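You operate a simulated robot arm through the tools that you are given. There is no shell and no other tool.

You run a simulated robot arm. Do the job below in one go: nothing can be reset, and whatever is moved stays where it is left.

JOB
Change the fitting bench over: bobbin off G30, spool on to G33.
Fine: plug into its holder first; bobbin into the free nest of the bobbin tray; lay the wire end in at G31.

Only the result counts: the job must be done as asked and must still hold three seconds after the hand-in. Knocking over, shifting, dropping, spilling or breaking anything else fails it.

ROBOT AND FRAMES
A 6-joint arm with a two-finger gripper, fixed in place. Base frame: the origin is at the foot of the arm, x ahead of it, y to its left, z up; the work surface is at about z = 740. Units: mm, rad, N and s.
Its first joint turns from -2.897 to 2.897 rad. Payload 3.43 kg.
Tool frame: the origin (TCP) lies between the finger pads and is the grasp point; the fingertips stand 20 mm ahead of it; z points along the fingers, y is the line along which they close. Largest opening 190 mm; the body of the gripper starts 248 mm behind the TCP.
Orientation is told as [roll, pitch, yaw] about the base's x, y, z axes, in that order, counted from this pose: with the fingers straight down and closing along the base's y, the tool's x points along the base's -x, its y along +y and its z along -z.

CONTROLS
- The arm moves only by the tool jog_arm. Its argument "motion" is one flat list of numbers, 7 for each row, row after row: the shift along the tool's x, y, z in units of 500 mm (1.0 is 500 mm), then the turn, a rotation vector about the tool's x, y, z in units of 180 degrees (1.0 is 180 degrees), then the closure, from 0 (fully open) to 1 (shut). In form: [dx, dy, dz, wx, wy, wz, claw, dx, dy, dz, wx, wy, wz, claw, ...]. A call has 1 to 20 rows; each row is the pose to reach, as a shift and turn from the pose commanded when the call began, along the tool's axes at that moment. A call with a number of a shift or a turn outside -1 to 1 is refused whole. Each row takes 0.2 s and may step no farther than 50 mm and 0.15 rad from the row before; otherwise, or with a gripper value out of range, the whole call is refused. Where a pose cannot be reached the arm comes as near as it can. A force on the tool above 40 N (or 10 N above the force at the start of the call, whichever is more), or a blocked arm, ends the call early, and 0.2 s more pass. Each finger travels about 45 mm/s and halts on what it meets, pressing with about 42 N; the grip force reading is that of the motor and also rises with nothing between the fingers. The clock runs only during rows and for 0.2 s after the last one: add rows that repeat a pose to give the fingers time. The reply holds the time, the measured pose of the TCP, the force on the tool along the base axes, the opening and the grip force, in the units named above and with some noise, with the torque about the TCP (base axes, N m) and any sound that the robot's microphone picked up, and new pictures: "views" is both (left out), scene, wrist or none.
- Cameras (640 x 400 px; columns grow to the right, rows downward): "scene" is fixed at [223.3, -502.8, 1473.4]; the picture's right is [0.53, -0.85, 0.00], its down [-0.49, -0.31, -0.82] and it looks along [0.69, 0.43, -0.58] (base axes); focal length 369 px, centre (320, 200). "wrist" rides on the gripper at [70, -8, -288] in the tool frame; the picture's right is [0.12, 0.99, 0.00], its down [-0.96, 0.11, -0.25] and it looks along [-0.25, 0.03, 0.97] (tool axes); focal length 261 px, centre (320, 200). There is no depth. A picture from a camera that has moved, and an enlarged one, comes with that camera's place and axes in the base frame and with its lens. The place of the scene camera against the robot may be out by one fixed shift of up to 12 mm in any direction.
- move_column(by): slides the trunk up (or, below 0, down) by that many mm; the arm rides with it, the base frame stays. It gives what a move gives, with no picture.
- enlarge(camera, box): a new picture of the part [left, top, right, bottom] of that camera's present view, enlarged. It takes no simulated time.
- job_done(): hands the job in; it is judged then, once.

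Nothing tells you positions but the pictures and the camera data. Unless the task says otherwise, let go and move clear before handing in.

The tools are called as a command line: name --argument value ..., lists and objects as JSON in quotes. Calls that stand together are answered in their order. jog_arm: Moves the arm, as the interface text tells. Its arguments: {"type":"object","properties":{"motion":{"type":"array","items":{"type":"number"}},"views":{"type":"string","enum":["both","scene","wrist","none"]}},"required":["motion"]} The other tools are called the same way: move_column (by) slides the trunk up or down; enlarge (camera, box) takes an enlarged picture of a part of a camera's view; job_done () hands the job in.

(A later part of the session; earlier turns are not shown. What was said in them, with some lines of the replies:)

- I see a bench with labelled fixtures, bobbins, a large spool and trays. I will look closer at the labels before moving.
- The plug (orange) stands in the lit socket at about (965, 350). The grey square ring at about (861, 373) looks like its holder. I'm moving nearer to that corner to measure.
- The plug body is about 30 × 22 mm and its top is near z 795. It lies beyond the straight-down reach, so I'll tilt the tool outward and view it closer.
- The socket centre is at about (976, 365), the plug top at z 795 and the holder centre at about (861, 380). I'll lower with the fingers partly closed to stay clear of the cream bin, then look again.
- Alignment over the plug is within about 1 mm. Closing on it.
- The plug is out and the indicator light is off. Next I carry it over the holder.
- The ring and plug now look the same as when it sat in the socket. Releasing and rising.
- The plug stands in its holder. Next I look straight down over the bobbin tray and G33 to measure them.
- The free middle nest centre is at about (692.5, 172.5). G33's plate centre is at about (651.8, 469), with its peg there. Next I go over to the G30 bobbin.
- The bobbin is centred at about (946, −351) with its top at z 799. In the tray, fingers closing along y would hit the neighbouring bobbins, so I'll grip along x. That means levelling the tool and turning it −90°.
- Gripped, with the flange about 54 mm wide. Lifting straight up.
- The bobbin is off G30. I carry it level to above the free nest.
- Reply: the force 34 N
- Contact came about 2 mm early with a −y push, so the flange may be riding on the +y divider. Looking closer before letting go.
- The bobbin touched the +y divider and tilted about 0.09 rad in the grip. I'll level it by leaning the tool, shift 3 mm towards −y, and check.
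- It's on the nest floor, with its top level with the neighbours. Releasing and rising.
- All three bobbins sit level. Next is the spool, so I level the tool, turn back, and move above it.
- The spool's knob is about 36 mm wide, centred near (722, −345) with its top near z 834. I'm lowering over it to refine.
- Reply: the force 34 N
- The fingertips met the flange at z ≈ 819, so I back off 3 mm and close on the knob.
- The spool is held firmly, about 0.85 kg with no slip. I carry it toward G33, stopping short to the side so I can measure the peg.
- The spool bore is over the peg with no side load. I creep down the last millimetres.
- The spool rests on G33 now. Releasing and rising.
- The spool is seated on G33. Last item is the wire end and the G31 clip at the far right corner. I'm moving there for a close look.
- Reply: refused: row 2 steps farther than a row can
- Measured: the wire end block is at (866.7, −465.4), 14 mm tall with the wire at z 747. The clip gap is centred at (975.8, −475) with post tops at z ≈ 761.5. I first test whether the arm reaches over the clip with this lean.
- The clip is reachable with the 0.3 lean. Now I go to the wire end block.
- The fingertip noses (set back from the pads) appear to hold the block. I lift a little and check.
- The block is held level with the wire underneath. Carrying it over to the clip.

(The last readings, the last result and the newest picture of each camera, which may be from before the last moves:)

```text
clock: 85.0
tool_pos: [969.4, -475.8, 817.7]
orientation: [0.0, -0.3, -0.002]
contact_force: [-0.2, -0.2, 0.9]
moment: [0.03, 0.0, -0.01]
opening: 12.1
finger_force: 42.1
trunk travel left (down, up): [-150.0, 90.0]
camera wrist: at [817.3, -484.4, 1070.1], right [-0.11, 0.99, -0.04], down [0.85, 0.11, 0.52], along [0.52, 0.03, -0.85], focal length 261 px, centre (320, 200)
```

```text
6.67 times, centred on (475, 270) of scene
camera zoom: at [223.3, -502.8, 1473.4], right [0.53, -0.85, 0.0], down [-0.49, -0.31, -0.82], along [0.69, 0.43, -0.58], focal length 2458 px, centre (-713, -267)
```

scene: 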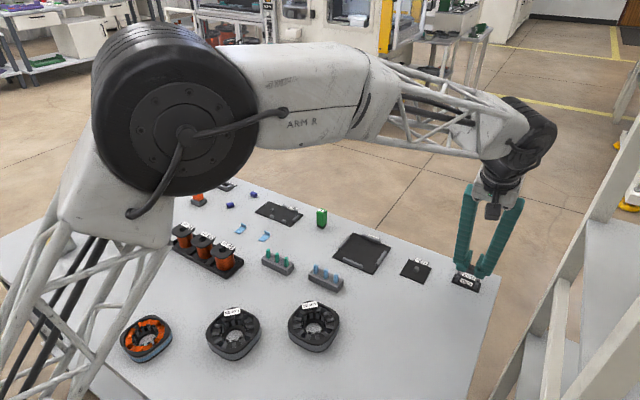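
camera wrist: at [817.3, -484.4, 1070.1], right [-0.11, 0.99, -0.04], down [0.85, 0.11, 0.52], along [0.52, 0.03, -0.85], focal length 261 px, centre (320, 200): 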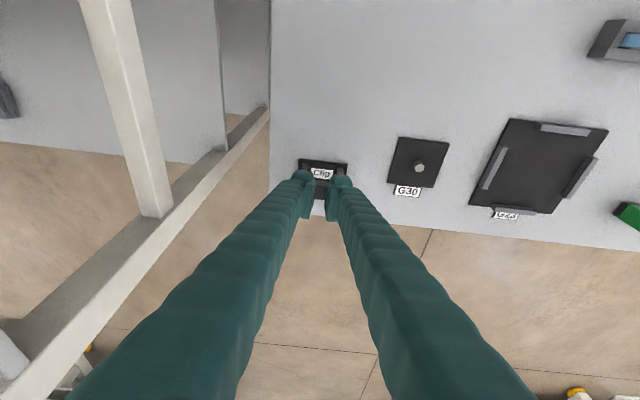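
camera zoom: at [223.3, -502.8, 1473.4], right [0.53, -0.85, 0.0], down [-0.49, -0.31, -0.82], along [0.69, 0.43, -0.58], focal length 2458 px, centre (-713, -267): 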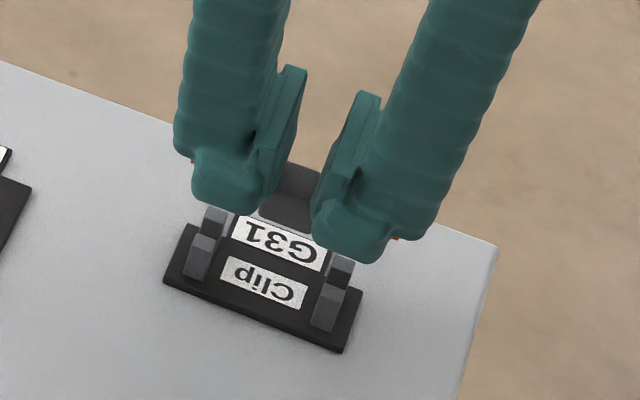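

jog_arm --motion '[0.0048, 0, 0.0163, 0, 0, 0, 0.95, 0.0097, 0, 0.0326, 0, 0, 0, 0.95, 0.0145, 0, 0.0489, 0, 0, 0, 0.95, 0.0145, 0, 0.0489, 0, 0, 0, 0.95]'

enlarge --camera "wrist" --box '[270, 140, 370, 220]'

enlarge --camera "scene" --box '[445, 255, 500, 300]'

```text
clock: 86.0
tool_pos: [970.2, -474.8, 791.3]
orientation: [0.001, -0.301, 0.0]
contact_force: [-0.3, 0.3, -1.0]
moment: [-0.01, 0.01, -0.02]
opening: 11.9
finger_force: 42.0
trunk travel left (down, up): [-150.0, 90.0]
camera wrist: at [817.4, -483.8, 1044.8], right [-0.11, 0.99, -0.04], down [0.85, 0.12, 0.52], along [0.52, 0.03, -0.85], focal length 261 px, centre (320, 200)
```

scene: 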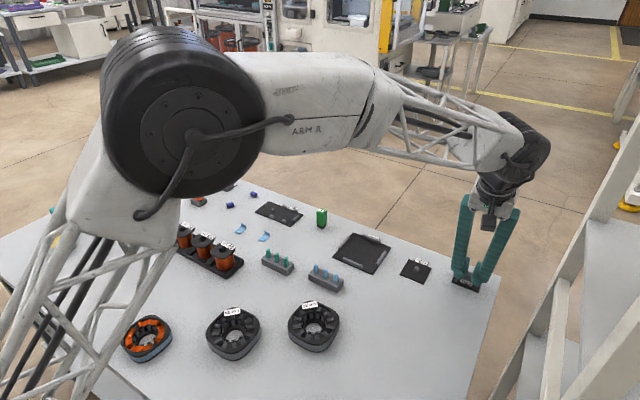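
wrist: 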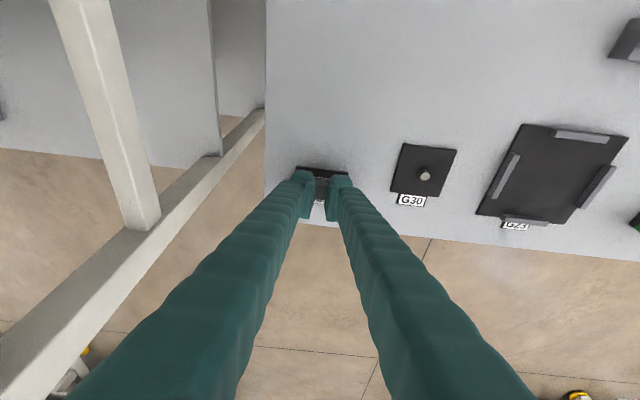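

```text
5.00 times, centred on (320, 180) of wrist
camera zoom: at [817.4, -483.8, 1044.8], right [-0.11, 0.99, -0.04], down [0.85, 0.12, 0.52], along [0.52, 0.03, -0.85], focal length 1303 px, centre (320, 300)
```

zoom: 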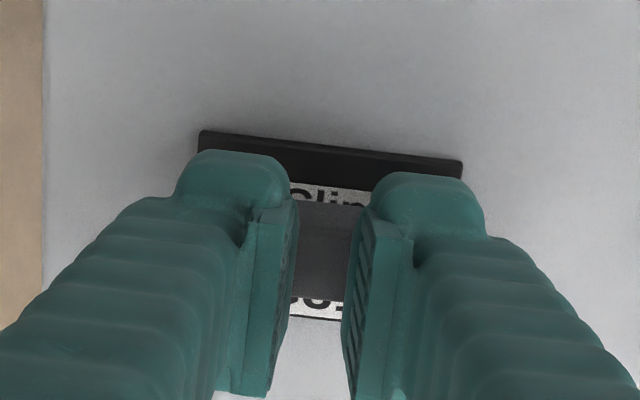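

```text
8.89 times, centred on (472, 278) of scene
camera zoom: at [223.3, -502.8, 1473.4], right [0.53, -0.85, 0.0], down [-0.49, -0.31, -0.82], along [0.69, 0.43, -0.58], focal length 3278 px, centre (-1036, -489)
```

zoom: 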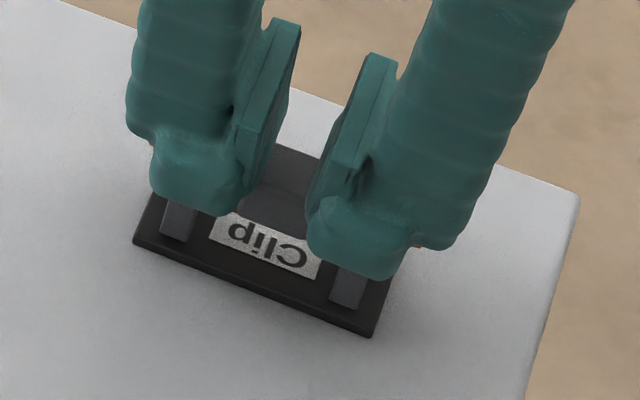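

jog_arm --motion '[0.0009, 0, 0.0029, 0, 0, 0, 0.95, 0.0018, 0, 0.0057, 0, 0, 0, 0.95, 0.003, 0, 0.0096, 0, 0, 0, 0.95, 0.003, 0, 0.0096, 0, 0, 0, 0.95]'

enlarge --camera "wrist" --box '[270, 140, 370, 220]'

enlarge --camera "scene" --box '[445, 255, 500, 300]'

```text
clock: 87.0
tool_pos: [969.2, -475.3, 787.4]
orientation: [0.001, -0.3, 0.0]
contact_force: [-0.5, 0.1, -0.8]
moment: [0.0, 0.0, -0.01]
opening: 12.2
finger_force: 41.8
trunk travel left (down, up): [-150.0, 90.0]
camera wrist: at [817.3, -483.9, 1039.4], right [-0.11, 0.99, -0.04], down [0.85, 0.12, 0.52], along [0.52, 0.03, -0.85], focal length 261 px, centre (320, 200)
```

scene: 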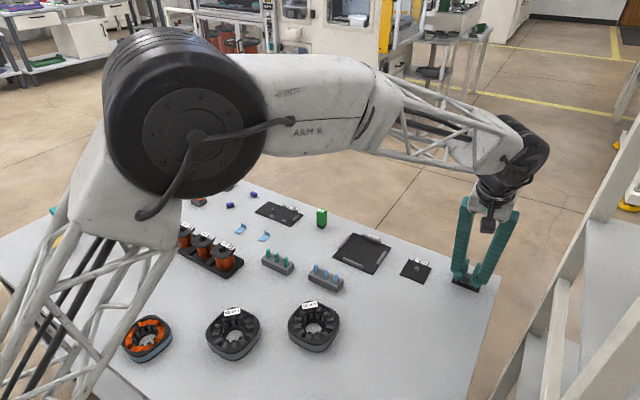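
wrist: 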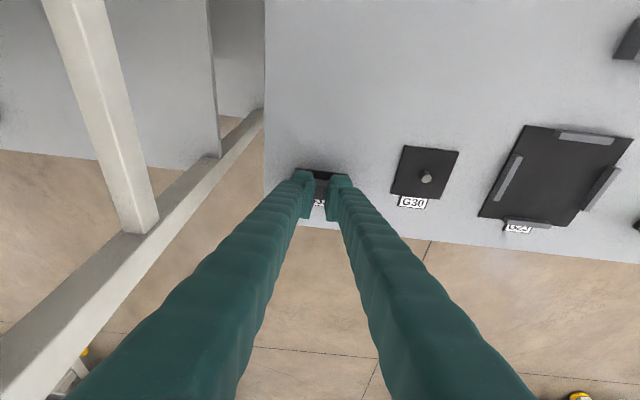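

```text
5.00 times, centred on (320, 180) of wrist
camera zoom: at [817.3, -483.9, 1039.4], right [-0.11, 0.99, -0.04], down [0.85, 0.12, 0.52], along [0.52, 0.03, -0.85], focal length 1303 px, centre (320, 300)
```

zoom: 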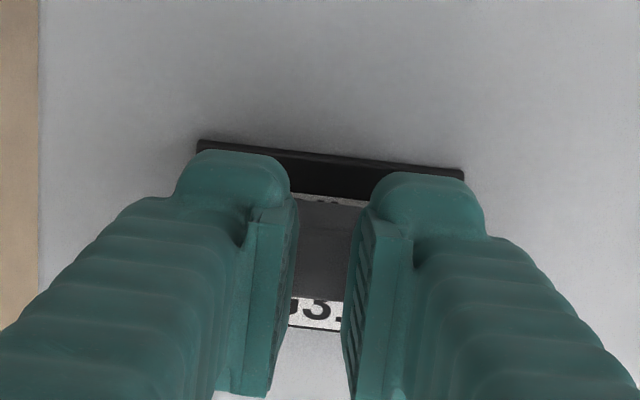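

```text
8.89 times, centred on (472, 278) of scene
camera zoom: at [223.3, -502.8, 1473.4], right [0.53, -0.85, 0.0], down [-0.49, -0.31, -0.82], along [0.69, 0.43, -0.58], focal length 3278 px, centre (-1036, -489)
```

zoom: 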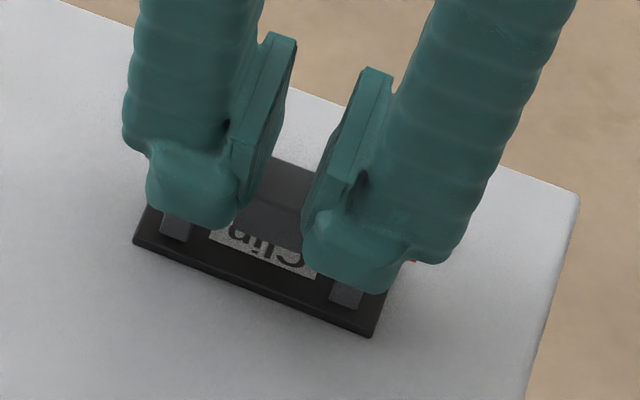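

jog_arm --motion '[0.0004, 0, 0.0013, 0, 0, 0, 0.95, 0.0009, 0, 0.0029, 0, 0, 0, 0.95, 0.0009, 0, 0.0029, 0, 0, 0, 0.95]' --views "none"

jog_arm --motion '[0.0006, 0, 0.0019, 0, 0, 0, 0.95, 0.0006, 0, 0.0019, 0, 0, 0, 0.95]' --views "none"

```text
clock: 87.8
tool_pos: [969.9, -474.7, 785.8]
orientation: [0.001, -0.3, 0.0]
contact_force: [-0.6, 0.3, -0.3]
moment: [-0.03, 0.01, -0.05]
opening: 12.1
finger_force: 41.6
trunk travel left (down, up): [-150.0, 90.0]
```

```text
clock: 88.4
tool_pos: [969.9, -475.7, 784.1]
orientation: [0.001, -0.3, 0.001]
contact_force: [-0.5, 0.7, 0.6]
moment: [0.04, 0.02, -0.01]
opening: 12.0
finger_force: 42.3
trunk travel left (down, up): [-150.0, 90.0]
```

jog_arm --motion '[0.0006, 0, 0.0019, 0, 0, 0, 0.95, 0.0006, 0, 0.0019, 0, 0, 0, 0.95]' --views "none"

jog_arm --motion '[0.0006, 0, 0.0019, 0, 0, 0, 0.95, 0.0006, 0, 0.0019, 0, 0, 0, 0.95]'

enlarge --camera "wrist" --box '[270, 140, 370, 220]'

enlarge --camera "scene" --box '[445, 255, 500, 300]'

```text
clock: 89.0
tool_pos: [970.1, -475.9, 782.3]
orientation: [0.0, -0.301, 0.001]
contact_force: [0.2, 0.7, 0.7]
moment: [-0.02, -0.02, -0.03]
opening: 12.2
finger_force: 41.9
trunk travel left (down, up): [-150.0, 90.0]
```

```text
clock: 89.6
tool_pos: [971.2, -474.5, 782.3]
orientation: [-0.002, -0.3, 0.0]
contact_force: [1.4, -0.6, 4.4]
moment: [-0.05, 0.0, -0.05]
opening: 12.1
finger_force: 41.3
trunk travel left (down, up): [-150.0, 90.0]
camera wrist: at [817.0, -484.0, 1035.6], right [-0.11, 0.99, -0.04], down [0.85, 0.12, 0.52], along [0.52, 0.03, -0.85], focal length 261 px, centre (320, 200)
```

scene: 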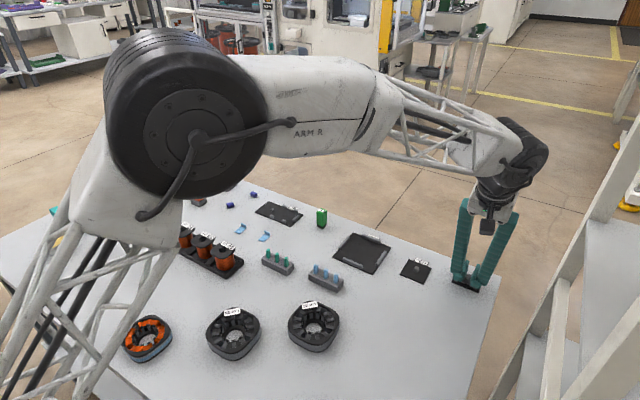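
wrist: 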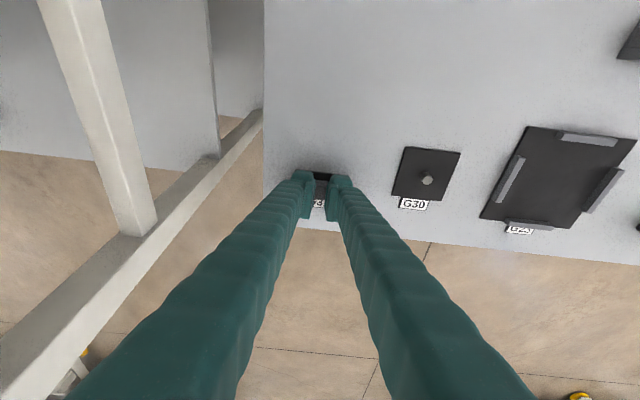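

```text
5.00 times, centred on (320, 180) of wrist
camera zoom: at [817.0, -484.0, 1035.6], right [-0.11, 0.99, -0.04], down [0.85, 0.12, 0.52], along [0.52, 0.03, -0.85], focal length 1303 px, centre (320, 300)
```

zoom: 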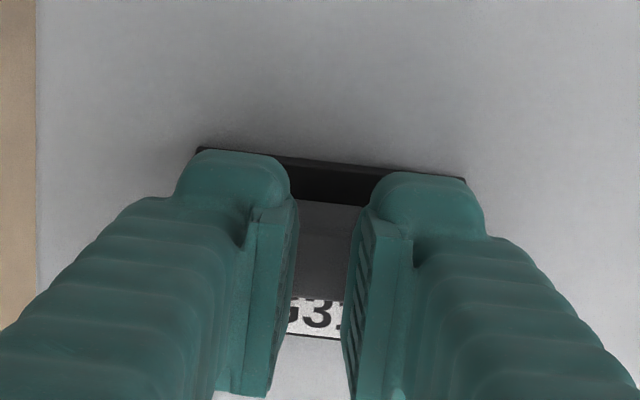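

```text
8.89 times, centred on (472, 278) of scene
camera zoom: at [223.3, -502.8, 1473.4], right [0.53, -0.85, 0.0], down [-0.49, -0.31, -0.82], along [0.69, 0.43, -0.58], focal length 3278 px, centre (-1036, -489)
```

zoom: 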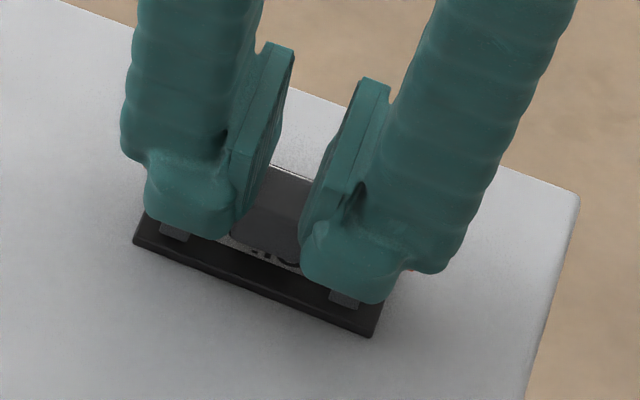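

The noses just touch the post tops, and the wire is several mm down between the posts. I back off 1 mm and release.

jog_arm --motion '[-0.0006, 0, -0.0019, 0, 0, 0, 0.95, -0.0006, 0, -0.0019, 0, 0, 0, 0.88, -0.0006, 0, -0.0019, 0, 0, 0, 0.82, -0.0006, 0, -0.0019, 0, 0, 0, 0.8, -0.0006, 0, -0.0019, 0, 0, 0, 0.8]'

enlarge --camera "wrist" --box '[270, 140, 370, 220]'

enlarge --camera "scene" --box '[445, 255, 500, 300]'

```text
clock: 90.8
tool_pos: [970.5, -473.9, 782.3]
orientation: [0.001, -0.301, 0.003]
contact_force: [0.6, -0.4, 0.6]
moment: [0.0, 0.0, 0.01]
opening: 37.7
finger_force: 0.1
trunk travel left (down, up): [-150.0, 90.0]
camera wrist: at [817.7, -483.4, 1035.8], right [-0.11, 0.99, -0.04], down [0.85, 0.12, 0.52], along [0.52, 0.03, -0.85], focal length 261 px, centre (320, 200)
```

scene: 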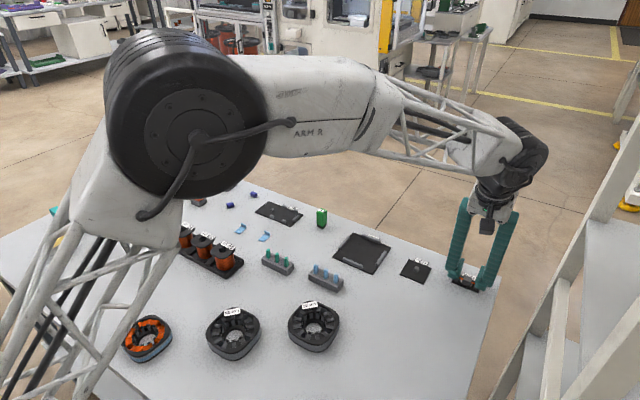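
wrist: 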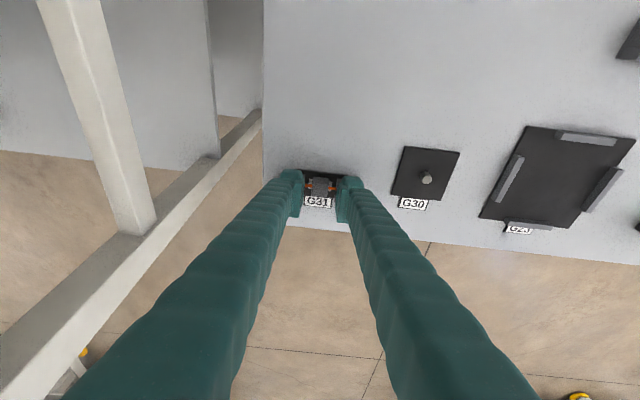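

```text
5.00 times, centred on (320, 180) of wrist
camera zoom: at [817.7, -483.4, 1035.8], right [-0.11, 0.99, -0.04], down [0.85, 0.12, 0.52], along [0.52, 0.03, -0.85], focal length 1303 px, centre (320, 300)
```

zoom: 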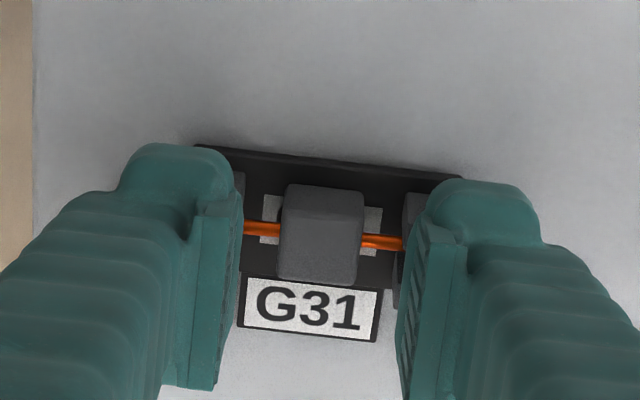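

```text
8.89 times, centred on (472, 278) of scene
camera zoom: at [223.3, -502.8, 1473.4], right [0.53, -0.85, 0.0], down [-0.49, -0.31, -0.82], along [0.69, 0.43, -0.58], focal length 3278 px, centre (-1036, -489)
```

zoom: 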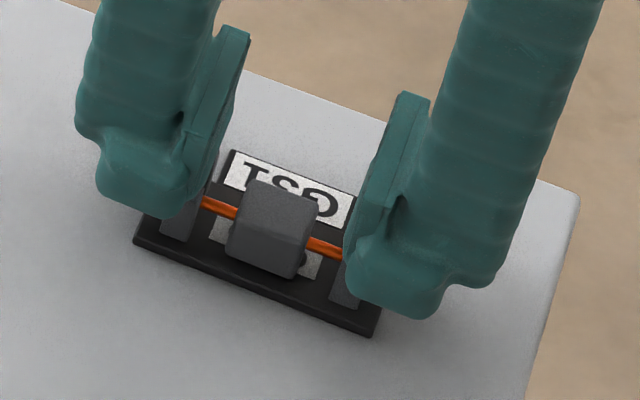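

Released: the block sits on the clip base with the wire between the posts. I rise straight up and check.

jog_arm --motion '[-0.003, 0, -0.0096, 0, 0, 0, 0.8, -0.009, 0, -0.0287, 0, 0, 0, 0.8, -0.02, 0, -0.0669, 0, 0, 0, 0.8, -0.0355, 0, -0.1146, 0, 0, 0, 0.75, -0.0532, 0, -0.172, 0, 0, 0, 0.6, -0.0709, 0, -0.2293, 0, 0, 0, 0.5]'

enlarge --camera "wrist" --box '[280, 110, 360, 190]'

enlarge --camera "scene" --box '[440, 255, 495, 300]'

```text
clock: 92.2
tool_pos: [970.5, -474.9, 904.2]
orientation: [0.0, -0.302, -0.002]
contact_force: [0.5, -0.1, 0.3]
moment: [0.03, -0.02, 0.02]
opening: 95.3
finger_force: 0.1
trunk travel left (down, up): [-150.0, 90.0]
camera wrist: at [817.6, -484.2, 1156.8], right [-0.11, 0.99, -0.04], down [0.85, 0.11, 0.52], along [0.52, 0.03, -0.85], focal length 261 px, centre (320, 200)
```

scene: 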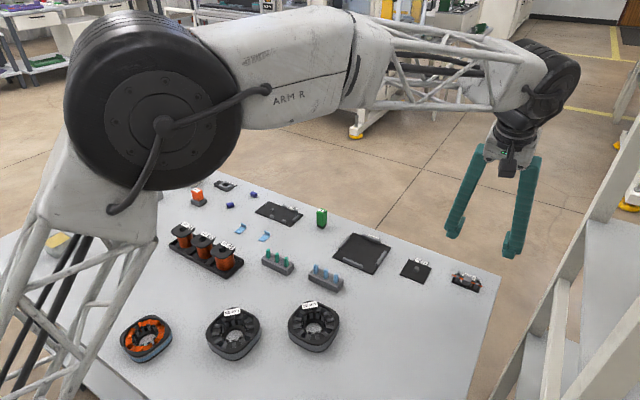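
wrist: 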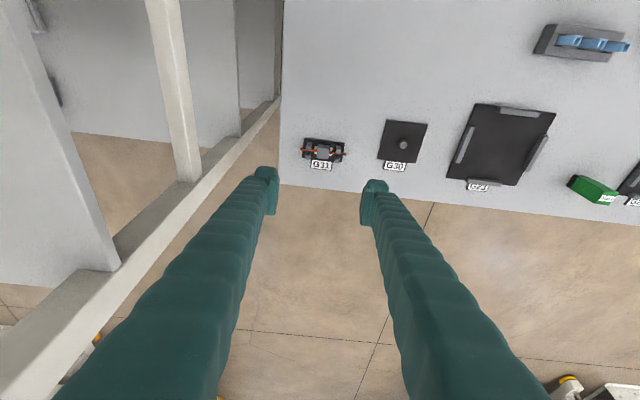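

```text
5.00 times, centred on (320, 150) of wrist
camera zoom: at [817.6, -484.2, 1156.8], right [-0.11, 0.99, -0.04], down [0.85, 0.11, 0.52], along [0.52, 0.03, -0.85], focal length 1303 px, centre (320, 450)
```

zoom: 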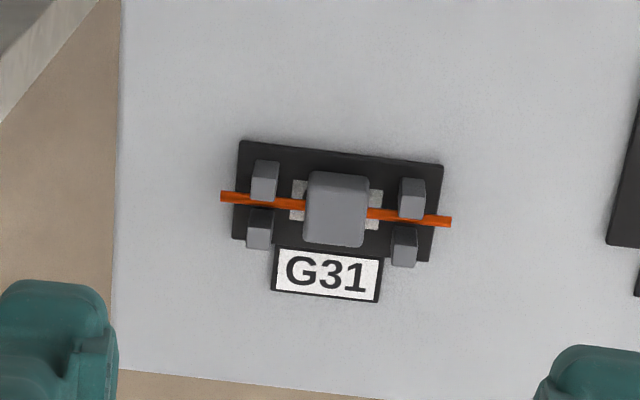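

```text
8.89 times, centred on (468, 278) of scene
camera zoom: at [223.3, -502.8, 1473.4], right [0.53, -0.85, 0.0], down [-0.49, -0.31, -0.82], along [0.69, 0.43, -0.58], focal length 3278 px, centre (-991, -489)
```

zoom: 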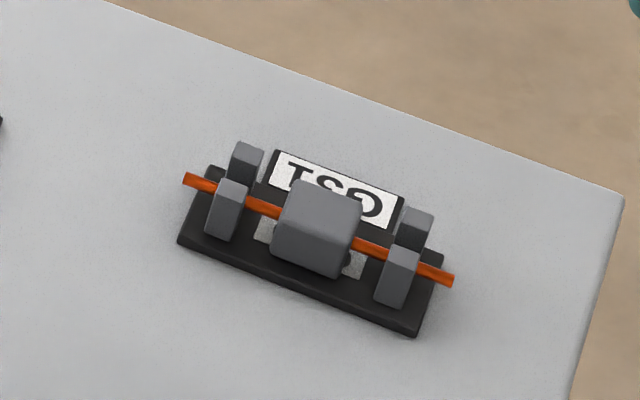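

The wire lies in the G31 gap between both post pairs. I move clear and do one last overall check.

jog_arm --motion '[0.04, 0.04, -0.05, 0, 0.016, 0, 0.4, 0.08, 0.08, -0.1, 0, 0.032, 0, 0.3, 0.12, 0.12, -0.15, 0, 0.048, 0, 0.3, 0.16, 0.16, -0.2, 0, 0.064, 0, 0.3, 0.2, 0.2, -0.25, 0, 0.08, 0, 0.3, 0.24, 0.24, -0.3, 0, 0.0955, 0, 0.3, 0.24, 0.3, -0.3, 0, 0.0955, 0, 0.3, 0.24, 0.38, -0.3, 0, 0.0955, 0, 0.3, 0.24, 0.46, -0.3, 0, 0.0955, 0, 0.3, 0.24, 0.54, -0.3, 0, 0.0955, 0, 0.3, 0.24, 0.62, -0.3, 0, 0.0955, 0, 0.3, 0.24, 0.7, -0.3, 0, 0.0955, 0, 0.3]'

enlarge --camera "scene" --box '[0, 140, 250, 300]'

enlarge --camera "scene" --box '[250, 180, 500, 380]'

```text
clock: 94.8
tool_pos: [811.2, -125.2, 1010.7]
orientation: [0.0, 0.001, -0.001]
contact_force: [0.6, 0.1, -0.4]
moment: [0.15, -0.02, -0.01]
opening: 133.0
finger_force: 0.1
trunk travel left (down, up): [-150.0, 90.0]
camera wrist: at [740.1, -133.3, 1296.7], right [-0.12, 0.99, 0.0], down [0.96, 0.11, 0.25], along [0.25, 0.03, -0.97], focal length 261 px, centre (320, 200)
```

scene: 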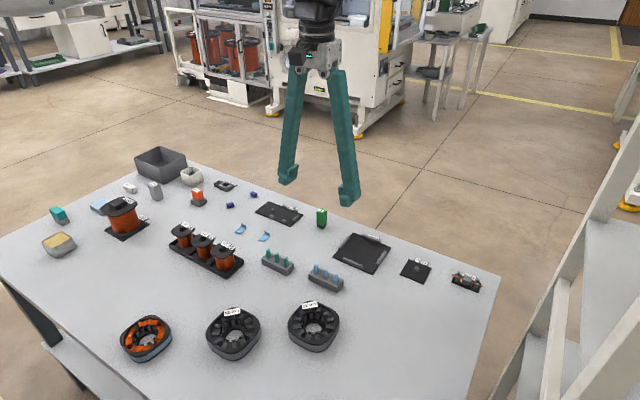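
wrist: 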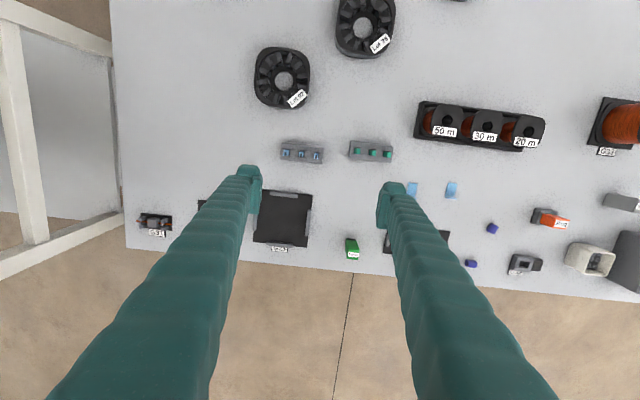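

```text
2.50 times, centred on (125, 220) of scene
camera zoom: at [223.3, -502.8, 1473.4], right [0.53, -0.85, 0.0], down [-0.49, -0.31, -0.82], along [0.69, 0.43, -0.58], focal length 922 px, centre (808, 150)
```

zoom: 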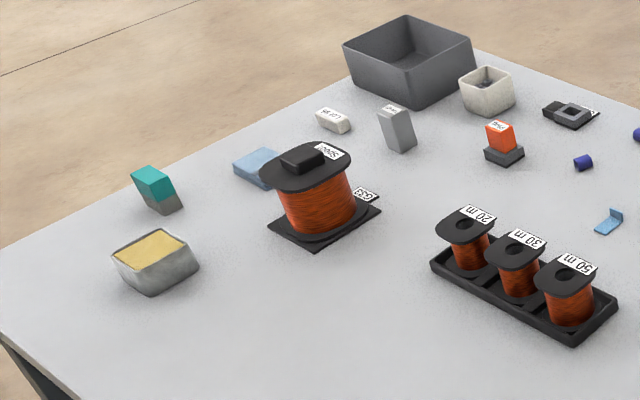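

```text
2.00 times, centred on (375, 280) of scene
camera zoom: at [223.3, -502.8, 1473.4], right [0.53, -0.85, 0.0], down [-0.49, -0.31, -0.82], along [0.69, 0.43, -0.58], focal length 738 px, centre (210, 40)
```

zoom: 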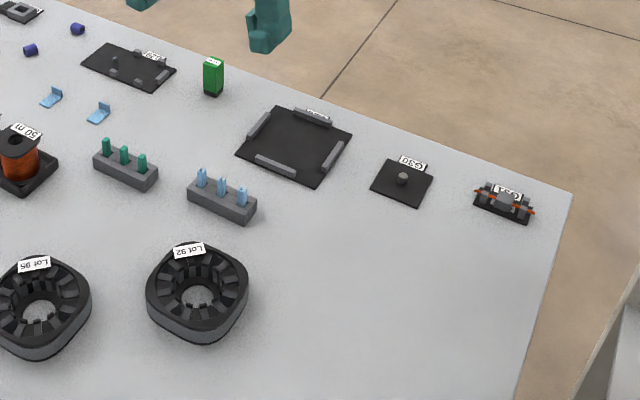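

The plug is in its holder, the 30 m bobbin is in the free nest, the spool is on G33 and the wire end lies in G31. Nothing else looks moved and the arm is clear, so I'm handing in.

job_done

```text
The job is handed in.
```

The bench is changed over and handed in. In the last pictures everything was in place, and nothing else looked moved.

- **Plug:** it went first, out of its lit socket (G32), where the light went off. It now stands in the square holder.
- **Bobbin:** the 30 m bobbin is off G30 and in the free middle nest of the bobbin tray. On the first try its flange touched a divider. I lifted it, levelled it and set it down again, and its top is now level with its neighbours.
- **Spool:** it is on G33, seated over the peg.
- **Wire end:** the block rests on the G31 clip, with the wire between both pairs of posts. I released it just above the base and let it settle the last few millimetres.

The gripper let go of everything, and the arm was clear of the table at hand-in.
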